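You operate a simulated robot arm through the tools that you are given. There is no shell and no other tool. Be economical: measure what you need, move in short steps, check, and stop when the job is done.

You are at the controls of a simulated robot arm. One attempt, no reset.

TASK
Lock the sump pump off and prove that it cannot start.
Fine: red knob to OFF, yellow switch lever off, green padlock on; try HAND, the lamp stays dark; knob back to OFF.
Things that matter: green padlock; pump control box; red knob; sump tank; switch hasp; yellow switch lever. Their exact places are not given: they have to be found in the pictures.

The check looks at the end state, three seconds after you hand in, the way a careful person would. Anything else that was tipped, shoved, dropped, spilled or broken makes it a failure.

THE ROBOT
A 7-joint arm with a two-finger parallel gripper on a trunk, on a base that drives. Base frame: it is fixed to the floor where the robot stands at the start and does not move with it; the origin is under the middle of the robot, x ahead of it, y to its left, z up. Units: m, rad, N and s.
Its first joint turns from -2.897 to 2.897 rad. Places, roughly: pump control box [1.1, 0, 0.7]; red knob [1, 0, 1.2]; sump tank [0.8, 0, 0.2]; switch hasp [0.9, -0.3, 1.1]; yellow switch lever [0.9, -0.1, 1.1]. Payload 3.43 kg.
Tool frame: the origin (TCP) lies between the finger pads and is the grasp point; the fingertips stand 0.034 m ahead of it; z points along the fingers, y is the line along which they close. Largest opening 0.128 m; finger width 0.024, thickness 0.012; the body of the gripper, 0.048 by 0.13 m, starts 0.096 m behind the TCP.
Orientation is that of the tool frame in the base frame, as a unit quaternion [w, x, y, z]. With the fingers straight down and closing along the base's y, the tool's x points along the base's -x, its y along +y and its z along -z.

THE INTERFACE
- The arm moves only by the tool send_rows. Its argument "motion" is a list of rows, each a list of 3 entries, a list of its own where there are three numbers: the shift along the tool's x, y, z in m, then the turn, a rotation vector about the tool's x, y, z in rad, then the finger opening in m, from 0 to 0.128. In form: [[[x, y, z], [ax, ay, az], fingers], ...]. A call has 1 to 12 rows; each row is the pose to reach, as a shift and turn from the pose commanded when the call began, along the tool's axes at that moment. Rows are played at 5 a second. More than 0.05 m and 0.15 rad between two rows, or a gripper value outside its range, and nothing of the call is played. Where a pose cannot be reached the arm comes as near as it can. A force on the tool above 40 N (or 10 N above the force at the start of the call, whichever is more), or a blocked arm, ends the call early, and 0.2 s more pass. Each finger travels about 0.153 m/s and halts on what it meets, pressing with about 42 N; the grip force reading is that of the motor and also rises with nothing between the fingers. The clock runs only during rows and for 0.2 s after the last one: add rows that repeat a pose to give the fingers time. It gives the time, the measured TCP pose, the force on the tool (base axes), the opening and the grip force at its end, in the units of the frame above (readings bear some noise), with the torque about the TCP (base axes, N m) and any sound that the robot's microphone picked up.
- Cameras (640 x 400 px; columns grow to the right, rows downward): "scene" is now at [0.1976, 0.2097, 1.3879]; the picture's right is [-0.38, -0.93, 0.01], its down [-0.34, 0.14, -0.93] and it looks along [0.86, -0.35, -0.37] (base axes); focal length 248 px, centre (320, 200). "wrist" rides on the gripper at [0.076, -0.011, -0.16] in the tool frame; the picture's right is [0.15, 0.99, 0.00], its down [-0.88, 0.13, -0.46] and it looks along [-0.45, 0.07, 0.89] (tool axes); focal length 234 px, centre (320, 200).
- grab_frame(camera): a new picture of that camera. It takes no simulated time.
- drive_base(legs): drives the robot by 1 to 6 legs, each [ahead, turn to the left] in m and rad, along the robot's own axes; the way and the turn of a leg run together, so that a leg with both is an arc; at most 1.5 m and 3.142 rad a leg. The arm and the cameras ride along, it lands a little off, and it stops where it bumps. It gives what a move gives.
- aim_head(pan, tilt): turns the head with the scene camera to pan (to the left, within 2.094 rad either way) and tilt (down, from -0.506 to 1.204), counted from straight ahead of the robot. It gives what a move gives.
- point_at(camera, pixels): for up to 12 pixels [column, row] of the newest picture of that camera ("zoom" is the newest enlarged one), the place [x, y, z] in the base frame of the surface seen there, good to about 0.003 m. It takes no simulated time.
- enlarge(camera, box): a new picture of the part [left, top, right, bottom] of that camera's present view, enlarged. It takes no simulated time.
- sign_off(): hands the job in; it is judged then, once.

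Go step by step. Measure first, check grasps and placings, and put right what went wrong. The budget is 80 turns and 60 pictures, counting those below and the enlarged ones. Unless the task says otherwise, let go and move clear before handing in, and close with one line.

The tools are called after "Call:" by a JSON object that holds its "method" and its "body". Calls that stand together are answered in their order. send_rows: Moves the arm, as the interface text tells. Its arguments: {"type":"object","properties":{"motion":{"type":"array","items":{"type":"array"}}},"required":["motion"]} The other tools are called the same way: drive_base (legs) drives the base; aim_head (pan, tilt) turns the head that bears the scene camera; grab_frame (camera) takes a picture; point_at (camera, pixels) gives the place of the surface under pixels of a picture; enlarge (camera, box) takes an enlarged picture of a part of a camera's view; sign_off () hands the job in.

At the start:

```text
clock: 0.0
position: [0.6232, -0.2372, 1.32]
tcp_rot: [0.0, 0.001, 1.0, 0.0]
wrist_force: [-0.6, -1.4, 0.5]
torque: [0.05, 0.0, -0.01]
width: 0.1281
grasp_force: 0.1
robot x, y, heading: [-0.0026, 0.0108, 0.002]
head pan, tilt: [-0.389, 0.365]
```

scene: 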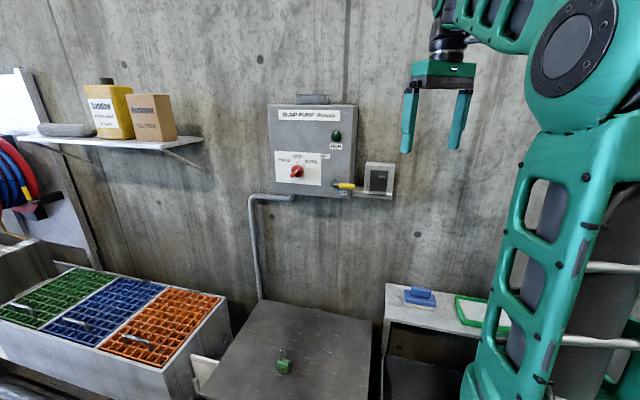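
wrist: 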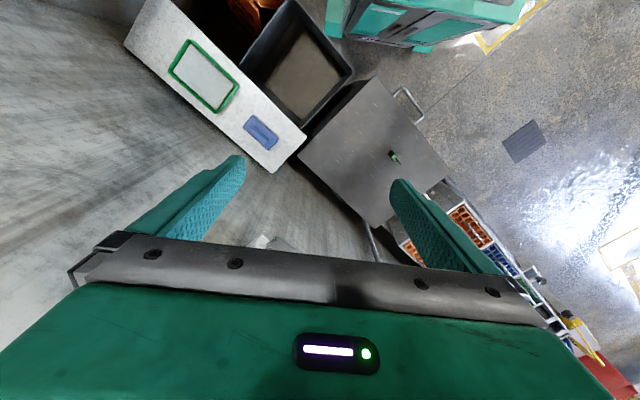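

The scene shows the control box at about (310,150), the red knob at (297,171), the yellow lever at (345,186), the hasp frame at (378,180), and the green padlock on the tank lid at (284,365). I'll enlarge these.

Call:
{"method": "enlarge", "body": {"camera": "scene", "box": [250, 85, 410, 210]}}

Call:
{"method": "point_at", "body": {"camera": "scene", "pixels": [[297, 171], [270, 110], [356, 110], [345, 186], [378, 180], [380, 165], [284, 365], [283, 352], [284, 373], [250, 320], [303, 171], [370, 320]]}}

Call:
{"method": "point_at", "body": {"camera": "zoom", "pixels": [[190, 345], [300, 200], [380, 400]]}}

Call:
{"method": "enlarge", "body": {"camera": "scene", "box": [252, 340, 316, 380]}}

```text
3.20 times, centred on (330, 148) of scene
```

zoom: 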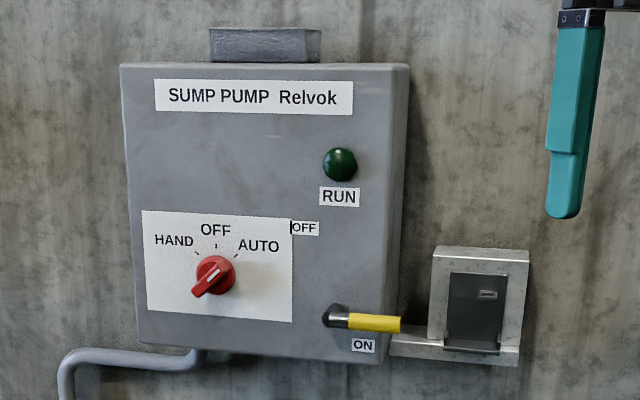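

```text
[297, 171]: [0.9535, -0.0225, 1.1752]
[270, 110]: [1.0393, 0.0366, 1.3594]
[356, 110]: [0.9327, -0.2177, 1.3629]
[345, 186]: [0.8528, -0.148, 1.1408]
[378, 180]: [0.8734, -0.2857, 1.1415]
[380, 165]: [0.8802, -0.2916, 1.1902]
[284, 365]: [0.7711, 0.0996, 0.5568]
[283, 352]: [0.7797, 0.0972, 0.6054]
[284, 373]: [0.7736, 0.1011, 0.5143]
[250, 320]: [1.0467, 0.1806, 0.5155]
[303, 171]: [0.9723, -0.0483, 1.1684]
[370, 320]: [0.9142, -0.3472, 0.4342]
```

```text
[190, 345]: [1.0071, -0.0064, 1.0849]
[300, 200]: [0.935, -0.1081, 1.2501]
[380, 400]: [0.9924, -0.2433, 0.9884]
```

```text
10.00 times, centred on (284, 360) of scene
```

zoom: 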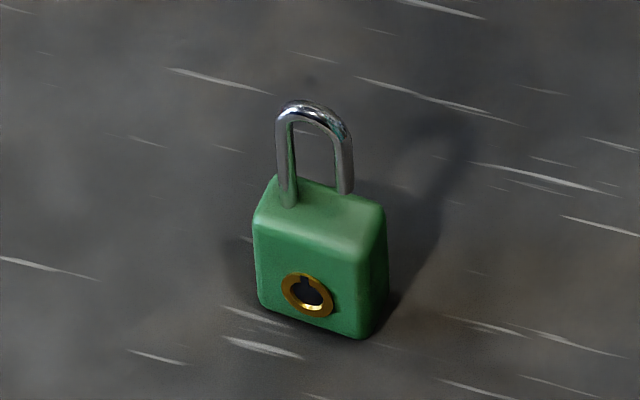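

The box front faces roughly [-0.92, 0.39], and the lever and knob stand out from it. I need closer looks at the knob, lever and hasp.

Call:
{"method": "enlarge", "body": {"camera": "scene", "box": [324, 140, 404, 210]}}

Call:
{"method": "point_at", "body": {"camera": "zoom", "pixels": [[80, 370], [100, 372], [130, 372], [155, 374], [180, 376], [240, 410], [330, 430], [300, 300], [370, 195], [320, 270], [425, 200], [300, 418]]}}

Call:
{"method": "enlarge", "body": {"camera": "scene", "box": [280, 150, 328, 190]}}

Call:
{"method": "point_at", "body": {"camera": "zoom", "pixels": [[170, 330], [260, 250], [260, 300], [300, 280], [320, 200], [430, 330], [80, 150], [230, 280], [260, 225], [235, 130], [290, 330], [200, 350]]}}

```text
5.71 times, centred on (364, 175) of scene
```

zoom: 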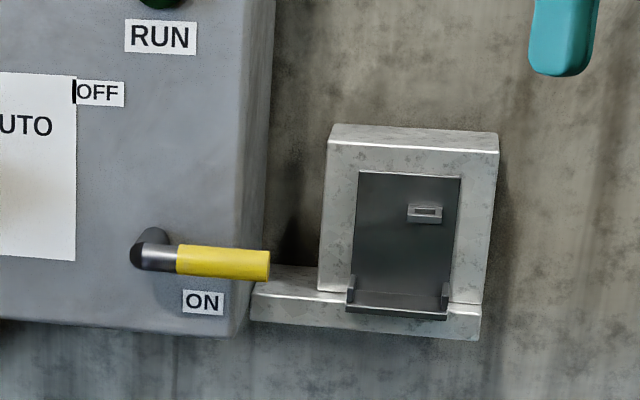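

```text
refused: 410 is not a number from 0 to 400
```

```text
10.00 times, centred on (304, 170) of scene
```

zoom: 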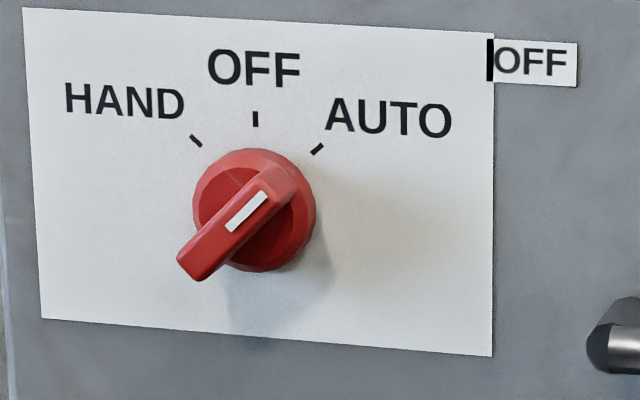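

```text
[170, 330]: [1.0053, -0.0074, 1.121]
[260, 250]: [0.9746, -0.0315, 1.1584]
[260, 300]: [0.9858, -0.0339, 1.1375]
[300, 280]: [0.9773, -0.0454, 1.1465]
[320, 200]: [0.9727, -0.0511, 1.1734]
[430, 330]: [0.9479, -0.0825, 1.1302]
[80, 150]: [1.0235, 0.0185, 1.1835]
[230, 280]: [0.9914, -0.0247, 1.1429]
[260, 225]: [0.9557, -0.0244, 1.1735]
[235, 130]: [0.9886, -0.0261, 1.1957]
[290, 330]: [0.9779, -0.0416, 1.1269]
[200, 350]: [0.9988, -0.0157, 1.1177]
```

The knob's white mark points to AUTO. The lever is a cranked handle pointing right to ON, with OFF above it. Next I'll measure the lever and hasp.

Call:
{"method": "enlarge", "body": {"camera": "scene", "box": [334, 150, 398, 190]}}

Call:
{"method": "point_at", "body": {"camera": "zoom", "pixels": [[45, 355], [85, 360], [120, 362], [200, 366], [300, 390], [280, 300], [400, 50], [400, 200], [420, 120], [500, 110], [330, 365], [480, 380]]}}

Call:
{"method": "enlarge", "body": {"camera": "scene", "box": [362, 162, 394, 202]}}

Call:
{"method": "point_at", "body": {"camera": "zoom", "pixels": [[200, 100], [320, 100], [270, 200], [320, 150], [255, 255], [350, 262], [300, 260], [300, 275], [262, 240]]}}

```text
10.00 times, centred on (366, 170) of scene
```

zoom: 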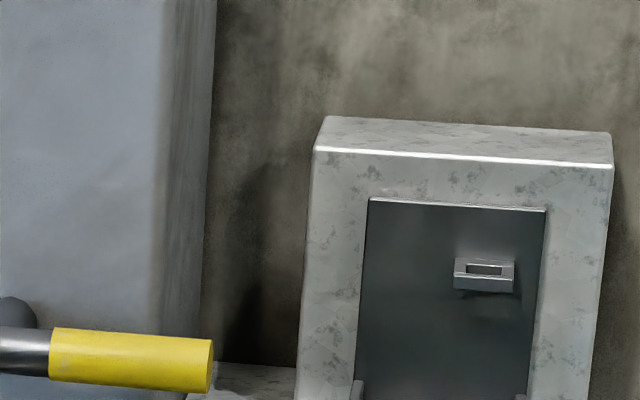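

```text
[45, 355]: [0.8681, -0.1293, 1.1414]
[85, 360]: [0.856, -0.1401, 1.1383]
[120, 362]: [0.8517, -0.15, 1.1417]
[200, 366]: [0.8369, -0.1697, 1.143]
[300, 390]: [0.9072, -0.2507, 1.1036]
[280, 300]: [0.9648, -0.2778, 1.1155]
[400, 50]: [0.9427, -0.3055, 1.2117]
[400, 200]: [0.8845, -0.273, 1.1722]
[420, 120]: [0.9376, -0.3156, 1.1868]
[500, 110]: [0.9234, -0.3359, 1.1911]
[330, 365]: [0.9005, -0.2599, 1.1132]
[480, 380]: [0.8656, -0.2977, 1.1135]
```

```text
10.00 times, centred on (378, 182) of scene
```

zoom: 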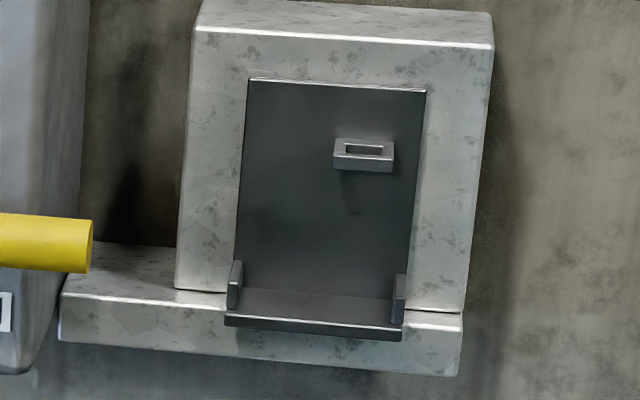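

```text
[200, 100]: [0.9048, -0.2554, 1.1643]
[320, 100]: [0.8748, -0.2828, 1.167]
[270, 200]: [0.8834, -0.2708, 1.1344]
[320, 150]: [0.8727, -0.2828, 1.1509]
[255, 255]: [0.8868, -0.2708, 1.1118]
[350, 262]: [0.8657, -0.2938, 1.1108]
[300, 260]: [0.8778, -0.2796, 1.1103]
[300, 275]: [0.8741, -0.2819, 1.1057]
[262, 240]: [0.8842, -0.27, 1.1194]
```

Surface points put the panel plane at 0.80x−0.60y≈0.808, so its inward normal is about [0.8,-0.6,0]. The knob centre is about (0.984,-0.035,1.172). I'll swing the tool to horizontal first.

Call:
{"method": "send_rows", "body": {"motion": [[[-0.006, 0.024, 0.006], [0, -0.1309, 0], 0.08], [[-0.013, 0.048, 0.012], [0, -0.2618, 0], 0.08], [[-0.019, 0.072, 0.018], [0, -0.3927, 0], 0.08], [[-0.026, 0.096, 0.023], [0, -0.5236, 0], 0.08], [[-0.032, 0.12, 0.029], [0, -0.6545, 0], 0.08], [[-0.038, 0.144, 0.035], [0, -0.7854, 0], 0.08], [[-0.045, 0.167, 0.041], [0, -0.9163, 0], 0.08], [[-0.051, 0.191, 0.047], [0, -1.0472, 0], 0.08], [[-0.058, 0.215, 0.053], [0, -1.1781, 0], 0.08], [[-0.064, 0.239, 0.058], [0, -1.309, 0], 0.08], [[-0.071, 0.263, 0.064], [0, -1.4399, 0], 0.08], [[-0.077, 0.287, 0.07], [0, -1.5708, 0], 0.08]]}}

```text
clock: 2.6
position: [0.6843, 0.0472, 1.2584]
tcp_rot: [0.712, 0.0, 0.702, 0.001]
wrist_force: [0.2, -0.9, -0.4]
torque: [-0.01, -0.02, 0.01]
width: 0.0799
grasp_force: 0.0
robot x, y, heading: [-0.0017, 0.0107, 0.002]
head pan, tilt: [-0.389, 0.365]
```

The tool is now horizontal along +x. Next I'll yaw it to the panel normal and go to a spot about 0.12 m in front of the knob.

Call:
{"method": "send_rows", "body": {"motion": [[[0.013, 0.003, 0.02], [0.13, 0, 0], 0.08], [[0.026, 0.006, 0.045], [0.26, 0, 0], 0.08], [[0.04, 0.009, 0.07], [0.39, 0, 0], 0.08], [[0.053, 0.012, 0.095], [0.52, 0, 0], 0.08], [[0.066, 0.014, 0.12], [0.6435, 0, 0], 0.08], [[0.0785, 0.016, 0.14], [0.6435, 0, 0], 0.08], [[0.0785, 0.016, 0.14], [0.6435, 0, 0], 0.08]]}}

Call:
{"method": "grab_frame", "body": {"camera": "wrist"}}

Call:
{"method": "grab_frame", "body": {"camera": "scene"}}

```text
clock: 4.2
position: [0.827, 0.0661, 1.1811]
tcp_rot: [0.674, 0.225, 0.667, -0.223]
wrist_force: [0.5, 0.4, -0.5]
torque: [0.0, -0.01, 0.0]
width: 0.0799
grasp_force: 0.1
out of reach, approached as far as the arm can: row 4
robot x, y, heading: [0.0045, 0.0056, -0.003]
head pan, tilt: [-0.389, 0.365]
```

```text
51 pictures are left
```

wrist: 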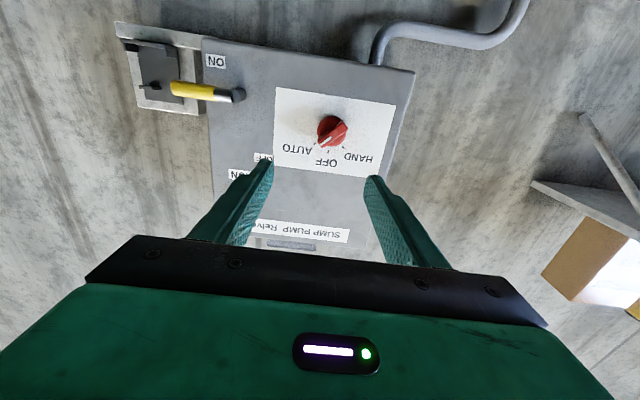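

```text
50 pictures are left
```

scene: 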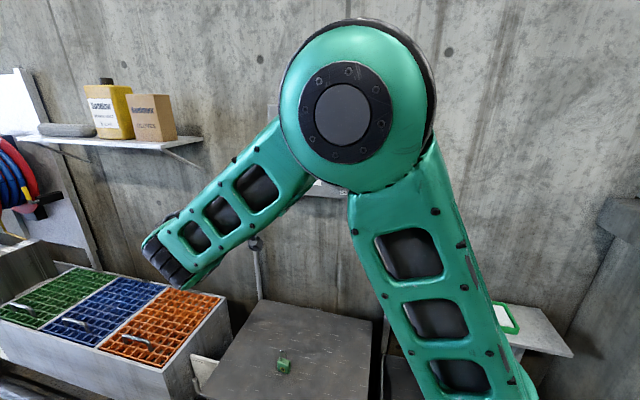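

The tool is aligned with the panel, but the arm is folded awkwardly and stops just short. The robot should face the panel squarely. I'll look at the floor, tank and crates to plan a drive.

Call:
{"method": "aim_head", "body": {"pan": 0.1, "tilt": 1.0}}

Call:
{"method": "grab_frame", "body": {"camera": "scene"}}

Call:
{"method": "point_at", "body": {"camera": "scene", "pixels": [[320, 380], [320, 320], [320, 250], [320, 200], [320, 150], [200, 200], [200, 300], [100, 300], [420, 300], [420, 200], [500, 200], [250, 100]]}}

```text
clock: 5.2
position: [0.8271, 0.0659, 1.1817]
tcp_rot: [0.675, 0.225, 0.667, -0.223]
wrist_force: [0.2, 0.8, 0.4]
torque: [0.0, -0.03, 0.0]
width: 0.08
grasp_force: 0.0
robot x, y, heading: [0.0001, 0.0092, 0.002]
head pan, tilt: [0.099, 1.0]
```

```text
49 pictures are left
```

scene: 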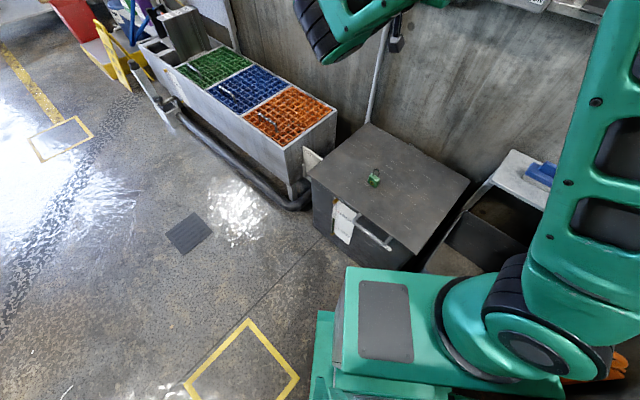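

```text
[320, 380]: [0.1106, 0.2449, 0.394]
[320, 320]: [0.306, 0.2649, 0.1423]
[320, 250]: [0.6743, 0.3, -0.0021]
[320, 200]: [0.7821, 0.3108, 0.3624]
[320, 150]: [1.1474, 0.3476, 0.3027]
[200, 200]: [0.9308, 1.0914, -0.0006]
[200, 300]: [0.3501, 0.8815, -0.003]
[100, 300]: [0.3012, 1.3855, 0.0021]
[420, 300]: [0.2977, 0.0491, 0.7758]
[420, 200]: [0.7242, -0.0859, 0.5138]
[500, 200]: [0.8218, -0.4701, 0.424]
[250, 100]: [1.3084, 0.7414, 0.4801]
```

The robot's deck is at the bottom right, and the tank is just ahead with free floor to the left. I'll measure the tank and crate corners.

Call:
{"method": "point_at", "body": {"camera": "scene", "pixels": [[316, 180], [410, 249], [370, 127], [465, 183], [392, 245], [345, 215], [290, 190], [295, 205], [345, 270], [325, 315], [365, 268], [374, 178]]}}

Call:
{"method": "enlarge", "body": {"camera": "scene", "box": [350, 160, 398, 190]}}

Call:
{"method": "point_at", "body": {"camera": "zoom", "pixels": [[320, 250], [320, 180], [330, 130]]}}

```text
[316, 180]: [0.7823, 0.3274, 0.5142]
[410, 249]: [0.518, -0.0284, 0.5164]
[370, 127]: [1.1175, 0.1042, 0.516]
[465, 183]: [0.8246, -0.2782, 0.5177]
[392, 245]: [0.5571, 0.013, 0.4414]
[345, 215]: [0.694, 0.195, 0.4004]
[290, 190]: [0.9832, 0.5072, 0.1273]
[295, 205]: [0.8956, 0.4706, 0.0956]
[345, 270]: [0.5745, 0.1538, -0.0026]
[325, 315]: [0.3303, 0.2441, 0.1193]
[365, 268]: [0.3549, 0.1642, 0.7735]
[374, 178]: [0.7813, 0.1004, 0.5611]
```

```text
13.33 times, centred on (374, 175) of scene
```

zoom: 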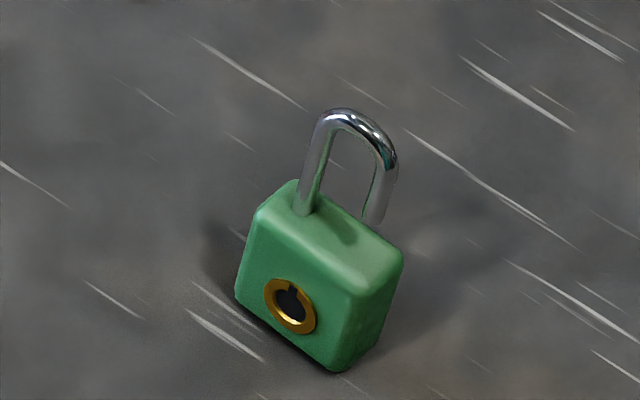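

```text
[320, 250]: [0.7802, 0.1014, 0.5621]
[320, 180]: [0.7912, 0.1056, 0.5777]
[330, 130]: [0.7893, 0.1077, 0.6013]
```

The tank's near face is at n≈0.43 and its floor side is free. I'll retract the arm, then drive to stand square to the panel.

Call:
{"method": "send_rows", "body": {"motion": [[[-0.013, -0.016, -0.017], [-0.11, 0, 0], 0.08], [[-0.026, -0.032, -0.034], [-0.22, 0, 0], 0.08], [[-0.039, -0.048, -0.051], [-0.33, 0, 0], 0.08], [[-0.052, -0.064, -0.068], [-0.44, 0, 0], 0.08], [[-0.065, -0.08, -0.085], [-0.55, 0, 0], 0.08], [[-0.0785, -0.0968, -0.102], [-0.6435, 0, 0], 0.08]]}}

Call:
{"method": "send_rows", "body": {"motion": [[[-0.006, -0.024, -0.006], [0, 0.1309, 0], 0.08], [[-0.012, -0.048, -0.013], [0, 0.2618, 0], 0.08], [[-0.018, -0.072, -0.019], [0, 0.3927, 0], 0.08], [[-0.023, -0.096, -0.026], [0, 0.5236, 0], 0.08], [[-0.029, -0.12, -0.032], [0, 0.6545, 0], 0.08], [[-0.035, -0.144, -0.038], [0, 0.7854, 0], 0.08], [[-0.041, -0.167, -0.045], [0, 0.9163, 0], 0.08], [[-0.047, -0.191, -0.051], [0, 1.0472, 0], 0.08], [[-0.053, -0.215, -0.058], [0, 1.1781, 0], 0.08], [[-0.058, -0.239, -0.064], [0, 1.309, 0], 0.08], [[-0.064, -0.263, -0.071], [0, 1.4399, 0], 0.08], [[-0.07, -0.287, -0.077], [0, 1.5708, 0], 0.08]]}}

Call:
{"method": "drive_base", "body": {"legs": [[0, 1.085], [0.469, 0], [0, -1.73]]}}

Call:
{"method": "aim_head", "body": {"pan": -0.2, "tilt": 0.7}}

Call:
{"method": "grab_frame", "body": {"camera": "scene"}}

```text
clock: 6.6
position: [0.6864, 0.0484, 1.2578]
tcp_rot: [0.712, -0.001, 0.703, 0.0]
wrist_force: [0.3, 0.8, -0.7]
torque: [0.0, -0.03, -0.03]
width: 0.08
grasp_force: 0.0
robot x, y, heading: [-0.0028, 0.0108, 0.004]
head pan, tilt: [0.099, 1.0]
```

```text
clock: 9.2
position: [0.6067, -0.2366, 1.3286]
tcp_rot: [0.005, 0.0, 1.0, 0.0]
wrist_force: [-1.2, 0.4, 0.5]
torque: [-0.01, -0.05, 0.01]
width: 0.0803
grasp_force: 0.0
robot x, y, heading: [0.0025, 0.0081, -0.002]
head pan, tilt: [0.099, 1.0]
```

```text
clock: 19.9
position: [0.5565, -0.1385, 1.327]
tcp_rot: [0.006, 0.315, 0.949, -0.002]
wrist_force: [0.1, -0.2, -0.6]
torque: [-0.01, -0.02, 0.05]
width: 0.0802
grasp_force: 0.0
robot x, y, heading: [0.2325, 0.438, -0.637]
head pan, tilt: [0.099, 1.0]
```

```text
clock: 20.7
position: [0.5446, -0.1281, 1.335]
tcp_rot: [0.011, 0.314, 0.949, -0.004]
wrist_force: [0.1, 0.2, 0.3]
torque: [0.02, -0.01, -0.03]
width: 0.0801
grasp_force: 0.1
robot x, y, heading: [0.229, 0.4391, -0.641]
head pan, tilt: [-0.201, 0.7]
```

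```text
47 pictures are left
```

scene: 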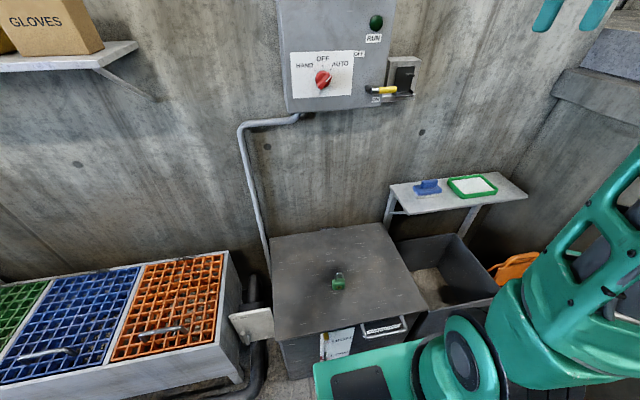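

The robot now stands square at n=−0.08, u=−0.49, and the padlock is undisturbed. I'll creep forward 0.06 m and pitch the tool up toward the panel.

Call:
{"method": "drive_base", "body": {"legs": [[0.06, 0]]}}

Call:
{"method": "send_rows", "body": {"motion": [[[-0.002, 0.01, 0.012], [0, -0.1309, 0], 0.06], [[-0.002, 0.02, 0.024], [0, -0.2618, 0], 0.06], [[-0.002, 0.03, 0.036], [0, -0.3927, 0], 0.06], [[-0.002, 0.04, 0.048], [0, -0.5236, 0], 0.06], [[-0.002, 0.05, 0.06], [0, -0.6545, 0], 0.06], [[-0.002, 0.06, 0.072], [0, -0.7854, 0], 0.06], [[-0.002, 0.07, 0.084], [0, -0.9163, 0], 0.06], [[-0.002, 0.08, 0.096], [0, -1.0472, 0], 0.06], [[-0.002, 0.09, 0.108], [0, -1.1781, 0], 0.06], [[-0.002, 0.1, 0.12], [0, -1.309, 0], 0.06], [[-0.002, 0.11, 0.132], [0, -1.4399, 0], 0.06], [[-0.002, 0.12, 0.144], [0, -1.5708, 0], 0.06]]}}

Call:
{"method": "grab_frame", "body": {"camera": "wrist"}}

```text
clock: 21.6
position: [0.5937, -0.1646, 1.3357]
tcp_rot: [0.012, 0.314, 0.949, -0.004]
wrist_force: [0.0, -0.3, 0.6]
torque: [-0.01, 0.0, -0.01]
width: 0.0798
grasp_force: 0.0
robot x, y, heading: [0.2803, 0.3972, -0.639]
head pan, tilt: [-0.201, 0.7]
```

```text
clock: 24.2
position: [0.6518, -0.1268, 1.2422]
tcp_rot: [0.673, 0.215, 0.669, -0.231]
wrist_force: [-0.2, 0.4, 0.0]
torque: [-0.01, 0.0, -0.06]
width: 0.0599
grasp_force: 0.1
out of reach, approached as far as the arm can: row 11, 12
robot x, y, heading: [0.2809, 0.4081, -0.636]
head pan, tilt: [-0.201, 0.7]
```

```text
46 pictures are left
```

wrist: 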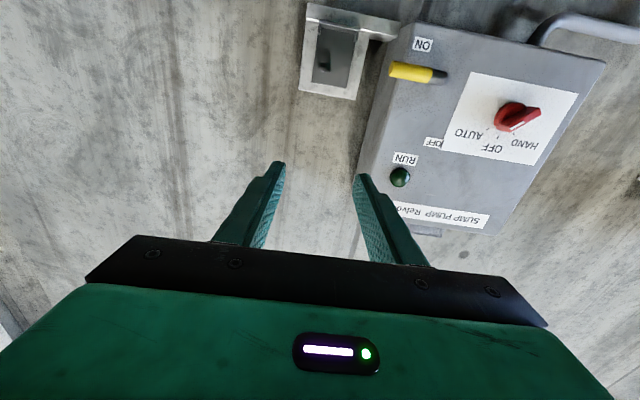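

The tool now faces the panel in front of the box's right side (n≈0.60, u≈−0.29). I'll slide left and down to in front of the knob, with a +45° roll to match the bar.

Call:
{"method": "send_rows", "body": {"motion": [[[0.01, 0.035, 0.01], [0, 0, 0], 0.06], [[0.02, 0.07, 0.02], [0, 0, 0.13], 0.06], [[0.03, 0.105, 0.03], [0, 0, 0.26], 0.06], [[0.04, 0.14, 0.035], [0, 0, 0.39], 0.06], [[0.05, 0.175, 0.04], [0, 0, 0.52], 0.06], [[0.06, 0.21, 0.045], [0, 0, 0.65], 0.06], [[0.07, 0.245, 0.05], [0, 0, 0.7854], 0.06], [[0.07, 0.273, 0.055], [0, 0, 0.7854], 0.06], [[0.07, 0.273, 0.06], [0, 0, 0.7854], 0.06], [[0.07, 0.273, 0.06], [0, 0, 0.7854], 0.06]]}}

Call:
{"method": "grab_frame", "body": {"camera": "wrist"}}

Call:
{"method": "grab_frame", "body": {"camera": "scene"}}

```text
clock: 26.4
position: [0.8845, 0.0363, 1.2042]
tcp_rot: [0.716, 0.456, 0.525, 0.058]
wrist_force: [0.5, 1.0, 0.8]
torque: [0.0, -0.03, 0.01]
width: 0.0603
grasp_force: 0.0
out of reach, approached as far as the arm can: row 1, 2, 3, 4, 5, 6, 7, 8, 9, 10
robot x, y, heading: [0.2835, 0.4059, -0.644]
head pan, tilt: [-0.201, 0.7]
```

```text
45 pictures are left
```

wrist: 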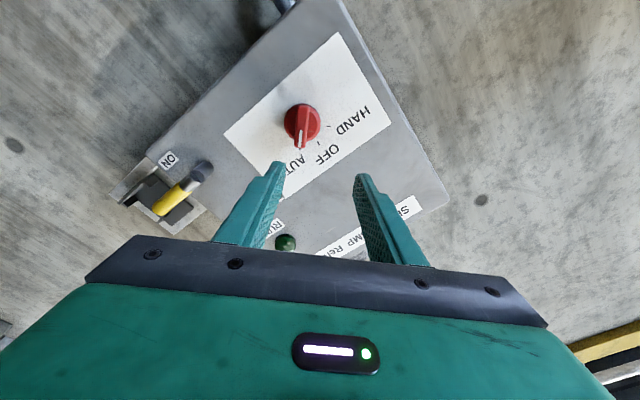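

```text
44 pictures are left
```

scene: 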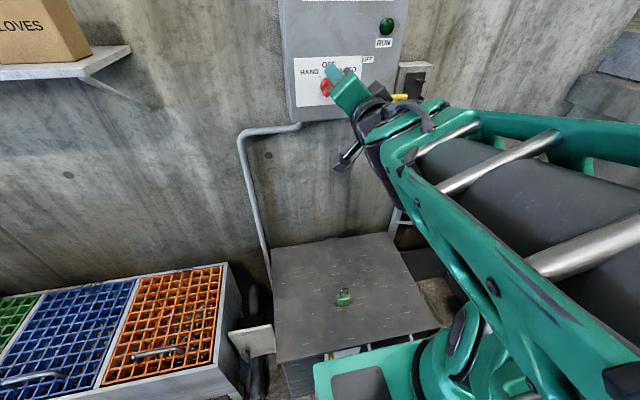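

The arm is too close in: it settled at n=0.686, z=1.204 because it couldn't fold further. I'll back the base 0.09 m to give it room, then re-aim.

Call:
{"method": "drive_base", "body": {"legs": [[-0.09, 0]]}}

Call:
{"method": "send_rows", "body": {"motion": [[[0, 0, 0.02], [0, 0, 0], 0.06], [[0, 0, 0.04], [0, 0, 0], 0.06], [[0, 0, 0.04], [0, 0, 0], 0.06]]}}

```text
clock: 27.6
position: [0.8083, 0.0921, 1.2035]
tcp_rot: [0.716, 0.455, 0.527, 0.057]
wrist_force: [0.5, -0.2, 0.2]
torque: [-0.02, -0.02, 0.04]
width: 0.06
grasp_force: 0.0
robot x, y, heading: [0.2064, 0.4584, -0.639]
head pan, tilt: [-0.201, 0.7]
```

```text
clock: 28.4
position: [0.8289, 0.0879, 1.2197]
tcp_rot: [0.728, 0.439, 0.524, 0.055]
wrist_force: [0.4, 0.7, -0.5]
torque: [0.0, -0.01, 0.05]
width: 0.0602
grasp_force: 0.0
robot x, y, heading: [0.2037, 0.4564, -0.635]
head pan, tilt: [-0.201, 0.7]
```

The tool is at n=0.61, z=1.22 and pitched up about 0.065 rad. I'll correct the orientation and move to a standoff at n=0.70 in line with the knob.

Call:
{"method": "send_rows", "body": {"motion": [[[0.011, -0.014, 0.029], [0.02, 0.01, 0.005], 0.06], [[0.023, -0.028, 0.058], [0.04, 0.02, 0.01], 0.06], [[0.0339, -0.0426, 0.0863], [0.06, 0.031, 0.014], 0.06], [[0.0339, -0.0426, 0.0863], [0.06, 0.031, 0.014], 0.06], [[0.0339, -0.0426, 0.0863], [0.06, 0.031, 0.014], 0.06]]}}

Call:
{"method": "grab_frame", "body": {"camera": "wrist"}}

```text
clock: 28.9
position: [0.8487, 0.1066, 1.227]
tcp_rot: [0.748, 0.402, 0.528, 0.025]
wrist_force: [-1.2, 1.0, -0.1]
torque: [0.03, 0.02, -0.08]
width: 0.06
grasp_force: 0.1
robot x, y, heading: [0.2044, 0.4599, -0.644]
head pan, tilt: [-0.201, 0.7]
stopped in row 2: the arm was blocked; the commanded pose is now the measured one
```

```text
43 pictures are left
```

wrist: 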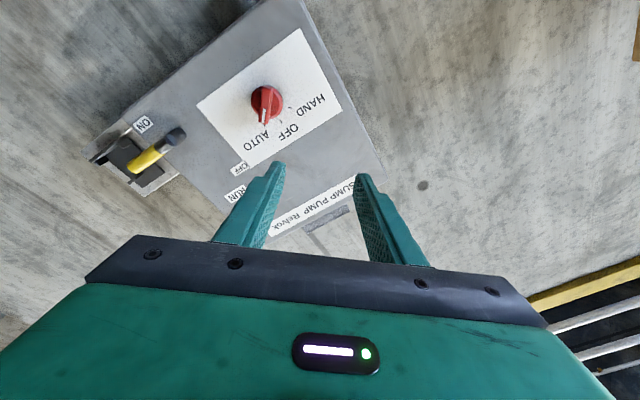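

The arm reports being blocked although the tool is in free space, so the arm's configuration needs a look.

Call:
{"method": "aim_head", "body": {"pan": -0.6, "tilt": 0.4}}

Call:
{"method": "grab_frame", "body": {"camera": "scene"}}

```text
clock: 29.8
position: [0.8503, 0.1032, 1.2264]
tcp_rot: [0.748, 0.403, 0.527, 0.024]
wrist_force: [-0.9, 0.0, 0.2]
torque: [0.0, -0.02, 0.0]
width: 0.06
grasp_force: 0.0
robot x, y, heading: [0.2083, 0.4569, -0.64]
head pan, tilt: [-0.6, 0.4]
```

```text
42 pictures are left
```

scene: 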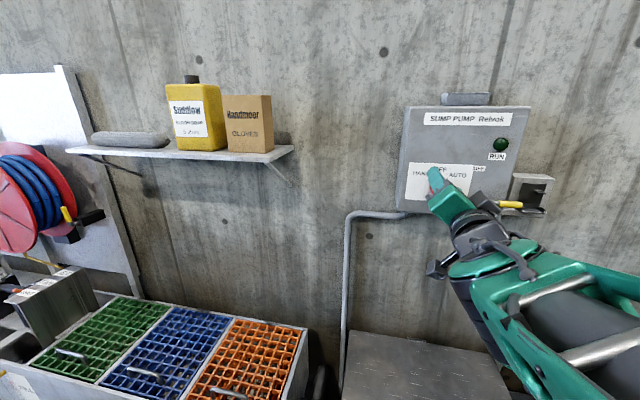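

The gripper is near the panel with the forearm coming from the lower right. I need the elbow in view, and I'll check the camera geometry too.

Call:
{"method": "point_at", "body": {"camera": "scene", "pixels": [[320, 200], [530, 100], [180, 148], [450, 210], [600, 330], [480, 320], [530, 180]]}}

Call:
{"method": "aim_head", "body": {"pan": -1.0, "tilt": 0.7}}

Call:
{"method": "grab_frame", "body": {"camera": "scene"}}

Call:
{"method": "point_at", "body": {"camera": "scene", "pixels": [[320, 200], [100, 200], [500, 200], [320, 100], [320, 350], [200, 300], [450, 300], [200, 100], [450, 100]]}}

```text
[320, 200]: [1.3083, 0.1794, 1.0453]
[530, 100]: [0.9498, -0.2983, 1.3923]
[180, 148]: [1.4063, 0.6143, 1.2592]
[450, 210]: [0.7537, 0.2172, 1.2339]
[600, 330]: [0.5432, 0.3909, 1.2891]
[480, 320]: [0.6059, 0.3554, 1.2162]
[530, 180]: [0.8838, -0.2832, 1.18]
```

```text
clock: 30.6
position: [0.8473, 0.1014, 1.2276]
tcp_rot: [0.748, 0.404, 0.527, 0.024]
wrist_force: [0.0, -0.7, -0.3]
torque: [0.0, -0.02, 0.02]
width: 0.06
grasp_force: 0.1
robot x, y, heading: [0.2056, 0.4535, -0.641]
head pan, tilt: [-1.0, 0.7]
```

```text
41 pictures are left
```

scene: 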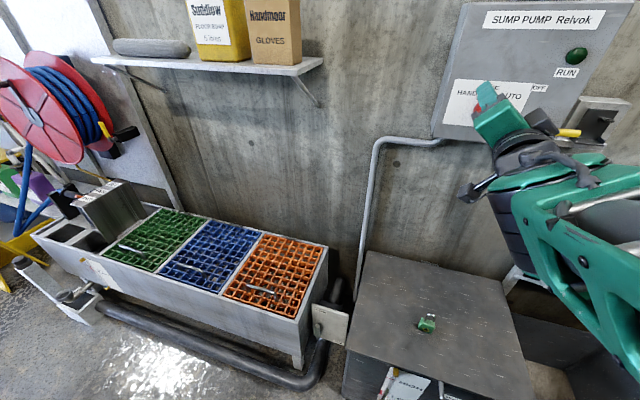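

```text
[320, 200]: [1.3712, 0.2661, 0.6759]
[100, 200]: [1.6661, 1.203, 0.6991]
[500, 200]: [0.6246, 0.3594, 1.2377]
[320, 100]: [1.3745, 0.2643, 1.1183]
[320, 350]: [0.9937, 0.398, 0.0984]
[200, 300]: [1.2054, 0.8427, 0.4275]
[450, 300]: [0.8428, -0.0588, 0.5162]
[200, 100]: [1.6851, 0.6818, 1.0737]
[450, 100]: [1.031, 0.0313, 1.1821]
```

The camera view isn't following the commanded pan sensibly. I'll go back to a plain pan of 0 to check.

Call:
{"method": "aim_head", "body": {"pan": 0.0, "tilt": 0.5}}

Call:
{"method": "grab_frame", "body": {"camera": "scene"}}

Call:
{"method": "point_at", "body": {"camera": "scene", "pixels": [[320, 200], [100, 200], [550, 200], [320, 100], [320, 350], [450, 300], [580, 350]]}}

```text
clock: 31.9
position: [0.8485, 0.1017, 1.2268]
tcp_rot: [0.749, 0.403, 0.526, 0.024]
wrist_force: [1.0, 0.9, 0.3]
torque: [-0.02, 0.01, -0.01]
width: 0.06
grasp_force: 0.1
robot x, y, heading: [0.2059, 0.4581, -0.645]
head pan, tilt: [0.0, 0.499]
```

```text
40 pictures are left
```

scene: 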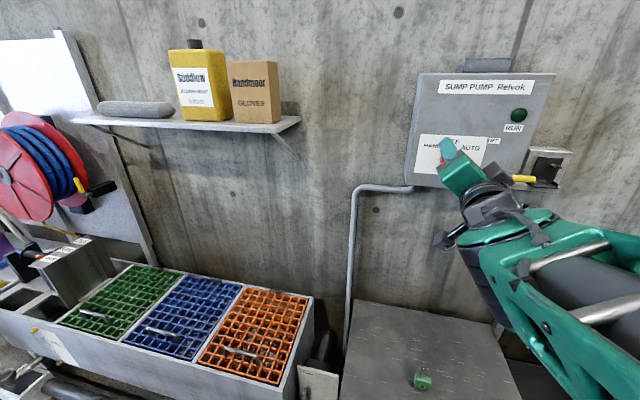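

```text
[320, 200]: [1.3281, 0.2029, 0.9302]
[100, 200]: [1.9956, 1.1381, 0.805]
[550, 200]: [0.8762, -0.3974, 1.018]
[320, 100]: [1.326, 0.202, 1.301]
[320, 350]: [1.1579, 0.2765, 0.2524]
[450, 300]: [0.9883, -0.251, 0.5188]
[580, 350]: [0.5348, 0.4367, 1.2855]
```

The forearm passes right beside the head camera, so the arm is jammed against the head or mast with its elbow swung left. The arm's shoulder is on the robot's right, so I should stand further left. I'll shift the base about 0.17 m left by turn, drive, turn.

Call:
{"method": "drive_base", "body": {"legs": [[-0.06, 0], [0, 1.57], [0.18, 0], [0, -1.57]]}}

Call:
{"method": "send_rows", "body": {"motion": [[[0, 0, 0], [0, 0, -0.12], 0.06], [[0, -0.02, 0], [0, 0, -0.24], 0.06], [[0, -0.04, 0], [0, 0, -0.36], 0.06], [[0.0, -0.06, 0], [0, 0, -0.48], 0.06], [[0.02, -0.08, 0], [0, 0, -0.6], 0.06], [[0.04, -0.1, 0], [0, 0, -0.7], 0.06], [[0.06, -0.12, 0], [0, 0, -0.78], 0.06]]}}

Call:
{"method": "grab_frame", "body": {"camera": "scene"}}

```text
clock: 42.6
position: [0.9069, 0.2818, 1.2297]
tcp_rot: [0.752, 0.399, 0.524, 0.017]
wrist_force: [0.2, 0.8, 0.2]
torque: [-0.01, 0.01, 0.0]
width: 0.0599
grasp_force: 0.0
robot x, y, heading: [0.2697, 0.6423, -0.641]
head pan, tilt: [0.0, 0.499]
```

```text
clock: 43.6
position: [0.9103, 0.3381, 1.1965]
tcp_rot: [0.741, 0.262, 0.618, -0.029]
wrist_force: [-0.2, 1.3, 0.5]
torque: [0.04, 0.1, -0.1]
width: 0.0601
grasp_force: 0.1
out of reach, approached as far as the arm can: row 3, 4
robot x, y, heading: [0.2736, 0.6455, -0.647]
head pan, tilt: [0.0, 0.499]
stopped in row 4: the arm was blocked; the commanded pose is now the measured one
```

```text
39 pictures are left
```

scene: 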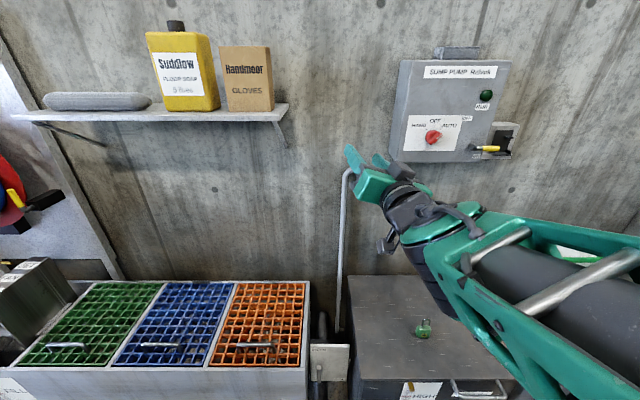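

The forearm is folded badly and the wrist motions jam. I'll bring the arm back to its home tool-down pose in this new stance to reset the configuration.

Call:
{"method": "send_rows", "body": {"motion": [[[-0.021, -0.0235, -0.0113], [0.0388, 0.1337, -0.01], 0.06], [[-0.042, -0.047, -0.0227], [0.0777, 0.2675, -0.02], 0.06], [[-0.0635, -0.0705, -0.034], [0.1165, 0.4012, -0.03], 0.06], [[-0.085, -0.094, -0.0453], [0.1553, 0.535, -0.04], 0.06], [[-0.106, -0.1175, -0.0567], [0.1942, 0.6688, -0.05], 0.06], [[-0.127, -0.141, -0.068], [0.233, 0.8025, -0.06], 0.06], [[-0.148, -0.1645, -0.0793], [0.2718, 0.9362, -0.07], 0.06], [[-0.169, -0.188, -0.0907], [0.3107, 1.07, -0.08], 0.06], [[-0.1905, -0.2115, -0.102], [0.3495, 1.2038, -0.09], 0.06], [[-0.2117, -0.235, -0.1133], [0.3883, 1.3375, -0.1], 0.06], [[-0.233, -0.2585, -0.1247], [0.4272, 1.4713, -0.11], 0.06], [[-0.254, -0.282, -0.136], [0.466, 1.605, -0.12], 0.06]]}}

Call:
{"method": "grab_frame", "body": {"camera": "scene"}}

```text
clock: 46.2
position: [0.6241, 0.0716, 1.3269]
tcp_rot: [-0.002, 0.318, 0.948, 0.001]
wrist_force: [-1.1, 0.0, 0.1]
torque: [0.03, -0.13, 0.01]
width: 0.0598
grasp_force: 0.0
robot x, y, heading: [0.2704, 0.6435, -0.647]
head pan, tilt: [0.0, 0.499]
```

```text
38 pictures are left
```

scene: 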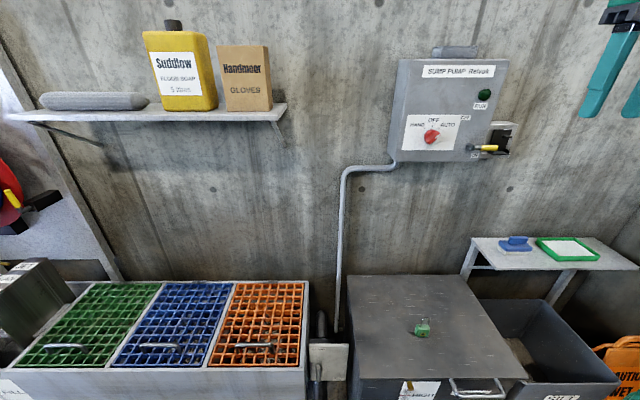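

The arm is back home and everything looks undisturbed. Now I'll pitch up while reaching forward so the arm stays extended, ending in front of the knob at n=0.66.

Call:
{"method": "send_rows", "body": {"motion": [[[-0.025, 0.011, 0.005], [0, -0.1309, 0], 0.06], [[-0.05, 0.022, 0.01], [0, -0.2618, 0], 0.06], [[-0.075, 0.033, 0.02], [0, -0.3927, 0], 0.06], [[-0.1, 0.044, 0.03], [0, -0.5236, 0], 0.06], [[-0.12, 0.055, 0.045], [0, -0.6545, 0], 0.06], [[-0.14, 0.066, 0.06], [0, -0.7854, 0], 0.06], [[-0.16, 0.077, 0.075], [0, -0.9163, 0], 0.06], [[-0.175, 0.088, 0.09], [0, -1.0472, 0], 0.06], [[-0.185, 0.099, 0.105], [0, -1.1781, 0], 0.06], [[-0.195, 0.11, 0.12], [0, -1.309, 0], 0.06], [[-0.2, 0.121, 0.138], [0, -1.4399, 0], 0.06], [[-0.204, 0.131, 0.155], [0, -1.5708, 0], 0.06]]}}

Call:
{"method": "grab_frame", "body": {"camera": "scene"}}

Call:
{"method": "grab_frame", "body": {"camera": "wrist"}}

```text
clock: 48.8
position: [0.865, 0.0612, 1.1631]
tcp_rot: [0.67, 0.225, 0.671, -0.223]
wrist_force: [-0.6, 0.7, -0.4]
torque: [0.06, 0.01, 0.01]
width: 0.0598
grasp_force: 0.2
robot x, y, heading: [0.2728, 0.6484, -0.647]
head pan, tilt: [0.0, 0.499]
```

```text
37 pictures are left
```

scene: 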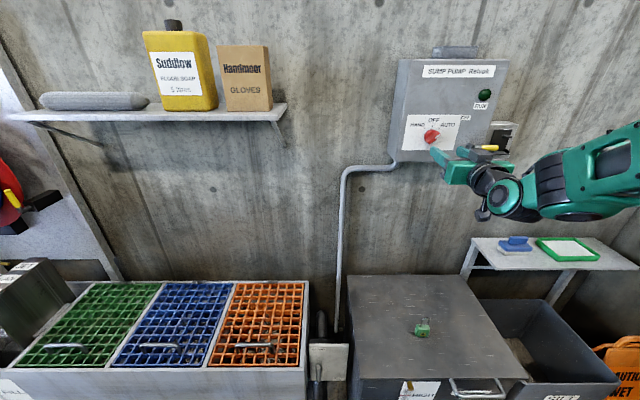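

```text
36 pictures are left
```

wrist: 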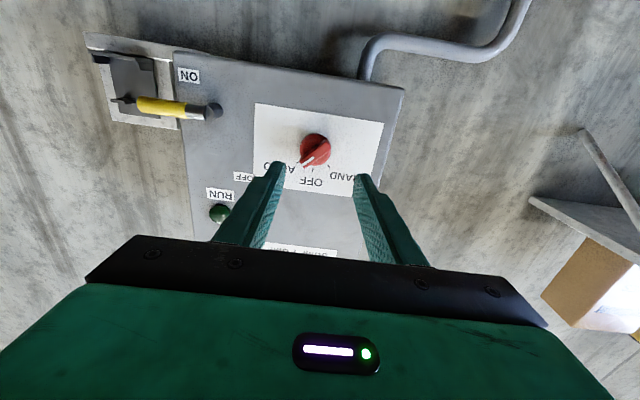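

Fully reached now: the tool is square to the panel at n=0.655, u=−0.568, z=1.163. I'll re-measure the knob, lever and hasp through the wrist view.

Call:
{"method": "enlarge", "body": {"camera": "wrist", "box": [276, 125, 356, 175]}}

Call:
{"method": "point_at", "body": {"camera": "wrist", "pixels": [[316, 150], [309, 158], [322, 146], [140, 103], [180, 110], [213, 110], [205, 130], [330, 180], [160, 105], [350, 120], [270, 120]]}}

Call:
{"method": "point_at", "body": {"camera": "zoom", "pixels": [[230, 300], [330, 160], [280, 230], [420, 150], [320, 70], [200, 200], [440, 250], [320, 320]]}}

```text
8.00 times, centred on (316, 150) of wrist
```

zoom: 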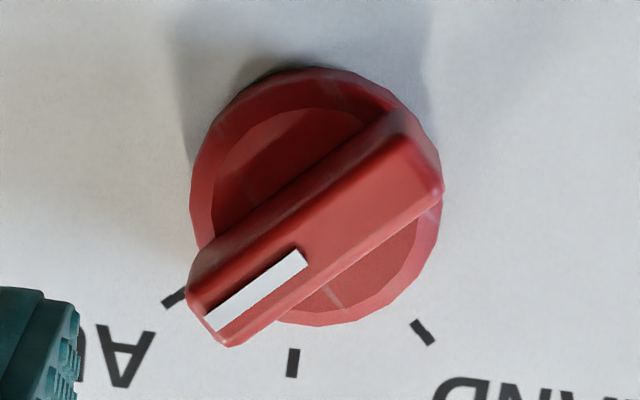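

```text
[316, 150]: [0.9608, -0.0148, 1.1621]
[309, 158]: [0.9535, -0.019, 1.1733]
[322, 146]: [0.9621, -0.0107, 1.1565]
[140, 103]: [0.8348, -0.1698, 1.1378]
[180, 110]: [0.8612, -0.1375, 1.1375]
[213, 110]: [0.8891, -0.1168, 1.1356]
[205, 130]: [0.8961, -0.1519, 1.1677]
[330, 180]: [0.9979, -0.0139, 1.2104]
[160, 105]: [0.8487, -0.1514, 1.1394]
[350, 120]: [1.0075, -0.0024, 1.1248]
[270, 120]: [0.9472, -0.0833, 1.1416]
```

```text
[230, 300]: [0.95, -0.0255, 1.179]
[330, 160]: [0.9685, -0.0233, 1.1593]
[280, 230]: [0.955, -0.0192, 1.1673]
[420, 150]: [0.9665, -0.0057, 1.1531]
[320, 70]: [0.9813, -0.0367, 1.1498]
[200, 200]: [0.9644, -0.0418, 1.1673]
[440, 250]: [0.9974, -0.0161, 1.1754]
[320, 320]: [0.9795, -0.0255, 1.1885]
```

Knob centre is u=−0.564, z=1.168, with the bar at 45° and its front at n=0.776. I'll roll +45° and advance so the fingers straddle the bar.

Call:
{"method": "send_rows", "body": {"motion": [[[-0.002, -0.002, 0.01], [0, 0, 0.14], 0.06], [[-0.005, -0.004, 0.02], [0, 0, 0.28], 0.06], [[-0.005, -0.004, 0.03], [0, 0, 0.42], 0.06], [[-0.005, -0.004, 0.04], [0, 0, 0.56], 0.06], [[-0.005, -0.004, 0.04], [0, 0, 0.7], 0.06], [[-0.005, -0.004, 0.045], [0, 0, 0.785], 0.06], [[-0.005, -0.004, 0.045], [0, 0, 0.785], 0.06], [[-0.005, -0.004, 0.045], [0, 0, 0.785], 0.06]]}}

Call:
{"method": "grab_frame", "body": {"camera": "wrist"}}

```text
clock: 50.6
position: [0.9001, 0.0294, 1.1678]
tcp_rot: [0.704, 0.466, 0.534, 0.049]
wrist_force: [-0.2, 1.0, -0.3]
torque: [0.0, -0.02, -0.01]
width: 0.0599
grasp_force: 0.0
robot x, y, heading: [0.2717, 0.6433, -0.646]
head pan, tilt: [0.0, 0.499]
```

```text
34 pictures are left
```

wrist: 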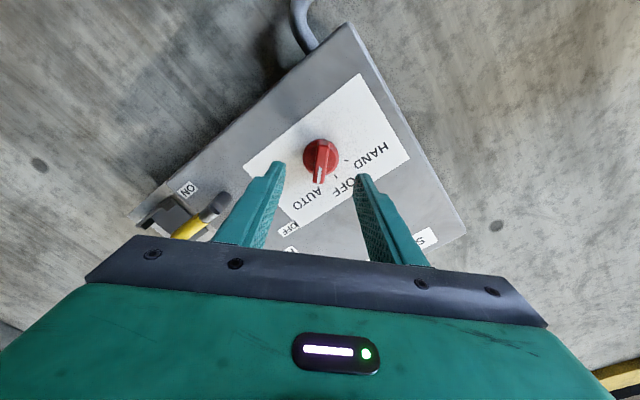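

The bar lies between the fingers, aligned. I'll advance 0.057 m and close loosely on it.

Call:
{"method": "send_rows", "body": {"motion": [[[0, 0, 0.02], [0, 0, 0], 0.05], [[0, 0, 0.04], [0, 0, 0], 0.05], [[0, 0, 0.057], [0, 0, 0], 0.05], [[0, 0, 0.057], [0, 0, 0], 0.03], [[0, 0, 0.057], [0, 0, 0], 0.014], [[0, 0, 0.057], [0, 0, 0], 0.014]]}}

Call:
{"method": "grab_frame", "body": {"camera": "wrist"}}

```text
clock: 52.0
position: [0.9463, -0.0032, 1.1682]
tcp_rot: [0.703, 0.466, 0.534, 0.05]
wrist_force: [0.3, -0.6, 0.3]
torque: [0.02, -0.02, -0.02]
width: 0.0144
grasp_force: 0.7
robot x, y, heading: [0.2756, 0.6417, -0.644]
head pan, tilt: [0.0, 0.499]
```

```text
33 pictures are left
```

wrist: 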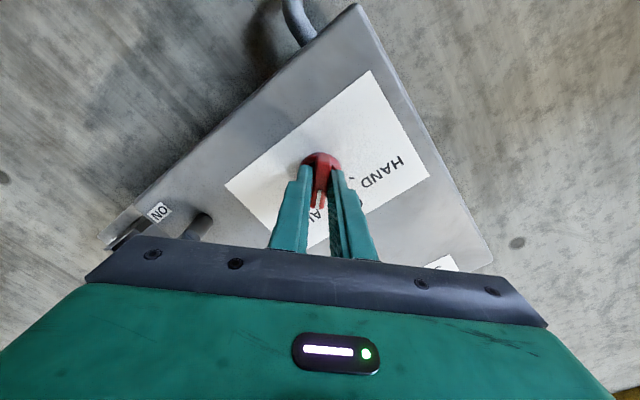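

The fingers straddle the bar at 14 mm opening with almost no force. I'll rotate −45° to OFF.

Call:
{"method": "send_rows", "body": {"motion": [[[0, 0, 0], [0, 0, -0.13], 0.014], [[0, 0, 0], [0, 0, -0.26], 0.014], [[0, 0, 0], [0, 0, -0.39], 0.014], [[0, 0, 0], [0, 0, -0.52], 0.014], [[0, 0, 0], [0, 0, -0.65], 0.014], [[0, 0, 0], [0, 0, -0.785], 0.014], [[0, 0, 0], [0, 0, -0.785], 0.014]]}}

Call:
{"method": "send_rows", "body": {"motion": [[[0, 0, 0], [0, 0, 0], 0.05], [[0, 0, 0], [0, 0, 0], 0.05], [[0, 0, -0.04], [0, 0, 0], 0.05], [[0, 0, -0.08], [0, 0, 0], 0.05], [[0, 0, -0.1], [0, 0, 0], 0.05], [[0, 0, -0.1], [0, 0, 0], 0.05]]}}

Call:
{"method": "grab_frame", "body": {"camera": "wrist"}}

Call:
{"method": "enlarge", "body": {"camera": "wrist", "box": [80, 30, 280, 155]}}

```text
clock: 53.6
position: [0.9447, -0.0042, 1.1675]
tcp_rot: [0.668, 0.226, 0.672, -0.224]
wrist_force: [-2.9, -1.1, -1.1]
torque: [0.02, -0.02, -0.09]
width: 0.0155
grasp_force: 1.8
robot x, y, heading: [0.2708, 0.6411, -0.646]
head pan, tilt: [0.0, 0.499]
```

```text
clock: 55.0
position: [0.8651, 0.0555, 1.1693]
tcp_rot: [0.669, 0.226, 0.672, -0.223]
wrist_force: [-0.1, 0.6, 0.1]
torque: [0.0, -0.04, 0.02]
width: 0.0501
grasp_force: 0.1
robot x, y, heading: [0.2699, 0.6411, -0.647]
head pan, tilt: [0.0, 0.499]
```

```text
32 pictures are left
```

wrist: 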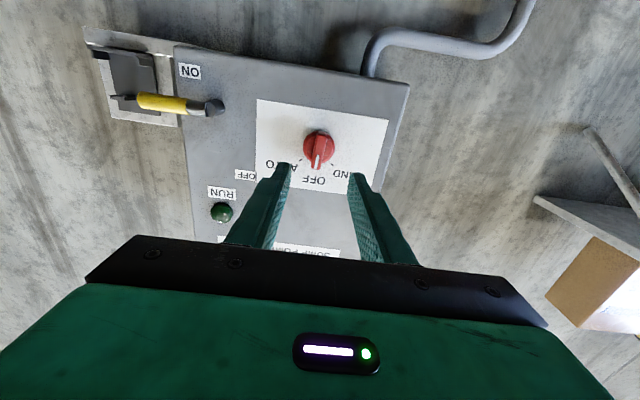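

```text
3.20 times, centred on (180, 92) of wrist
```

zoom: 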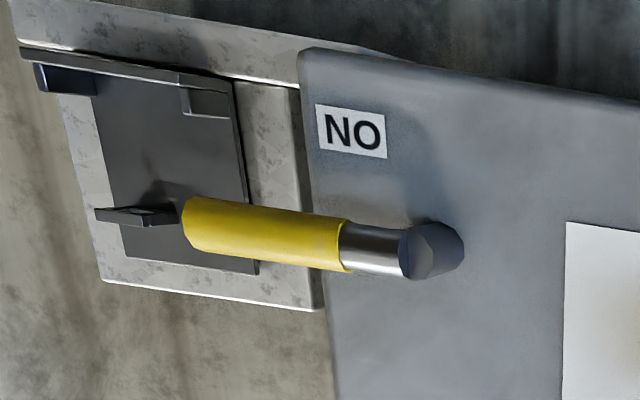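

The knob is at OFF (mark at (318,160) pointing to OFF). Next the lever: hub at u≈−0.434, z≈1.14, grip centre at u≈−0.382. I'll roll +90° and move in front of it.

Call:
{"method": "send_rows", "body": {"motion": [[[0, -0.015, 0], [0, 0, 0.1428], 0.05], [[0, -0.03, 0], [0, 0, 0.2856], 0.05], [[0.005, -0.05, 0], [0, 0, 0.4284], 0.05], [[0.01, -0.07, 0], [0, 0, 0.5712], 0.05], [[0.015, -0.09, 0], [0, 0, 0.714], 0.05], [[0.02, -0.11, 0], [0, 0, 0.8568], 0.05], [[0.025, -0.13, 0.01], [0, 0, 0.9996], 0.05], [[0.0293, -0.15, 0.02], [0, 0, 1.1424], 0.05], [[0.0293, -0.165, 0.025], [0, 0, 1.2852], 0.05], [[0.0293, -0.1815, 0.03], [0, 0, 1.428], 0.05], [[0.0293, -0.1815, 0.03], [0, 0, 1.5708], 0.05], [[0.0293, -0.1815, 0.03], [0, 0, 1.5708], 0.05]]}}

Call:
{"method": "grab_frame", "body": {"camera": "wrist"}}

```text
clock: 57.6
position: [0.7802, -0.1079, 1.1384]
tcp_rot: [0.631, 0.635, 0.316, 0.315]
wrist_force: [-0.2, 0.2, 0.2]
torque: [0.01, 0.0, -0.02]
width: 0.0501
grasp_force: 0.1
robot x, y, heading: [0.2717, 0.6425, -0.644]
head pan, tilt: [0.0, 0.499]
```

```text
30 pictures are left
```

wrist: 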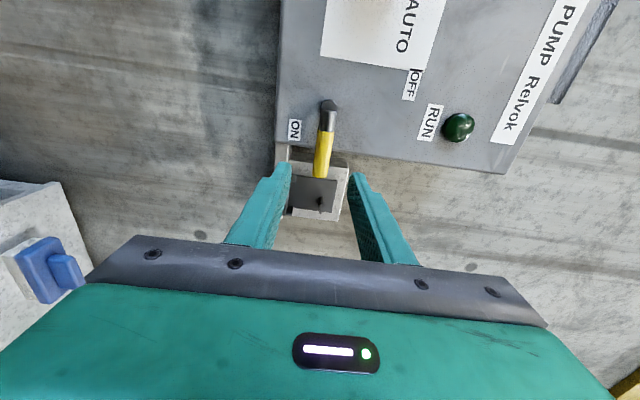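

The lever is centred between the fingers. I'll check its points, then advance.

Call:
{"method": "point_at", "body": {"camera": "wrist", "pixels": [[329, 105], [327, 122], [323, 155], [322, 172], [318, 155], [329, 155], [331, 100]]}}

Call:
{"method": "send_rows", "body": {"motion": [[[0, 0, 0.02], [0, 0, 0], 0.05], [[0, 0, 0.045], [0, 0, 0], 0.05], [[0, 0, 0.07], [0, 0, 0], 0.05], [[0, 0, 0.07], [0, 0, 0], 0.03], [[0, 0, 0.07], [0, 0, 0], 0.018], [[0, 0, 0.07], [0, 0, 0], 0.018]]}}

Call:
{"method": "grab_frame", "body": {"camera": "wrist"}}

```text
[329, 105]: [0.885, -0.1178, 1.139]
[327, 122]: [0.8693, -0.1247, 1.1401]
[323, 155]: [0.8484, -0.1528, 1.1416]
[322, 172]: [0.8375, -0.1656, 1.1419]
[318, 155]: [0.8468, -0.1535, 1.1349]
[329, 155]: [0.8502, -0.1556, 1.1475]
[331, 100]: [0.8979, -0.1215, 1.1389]
```

```text
clock: 59.0
position: [0.8369, -0.151, 1.1383]
tcp_rot: [0.632, 0.635, 0.315, 0.315]
wrist_force: [1.1, -1.3, 3.9]
torque: [-0.05, -0.04, -0.01]
width: 0.0201
grasp_force: 1.8
robot x, y, heading: [0.2721, 0.6439, -0.651]
head pan, tilt: [0.0, 0.499]
```

```text
29 pictures are left
```

wrist: 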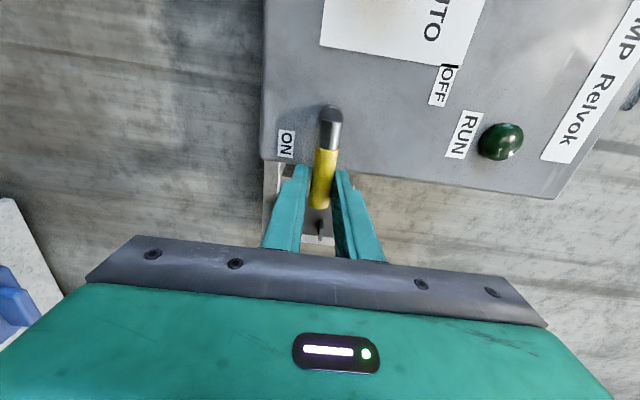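

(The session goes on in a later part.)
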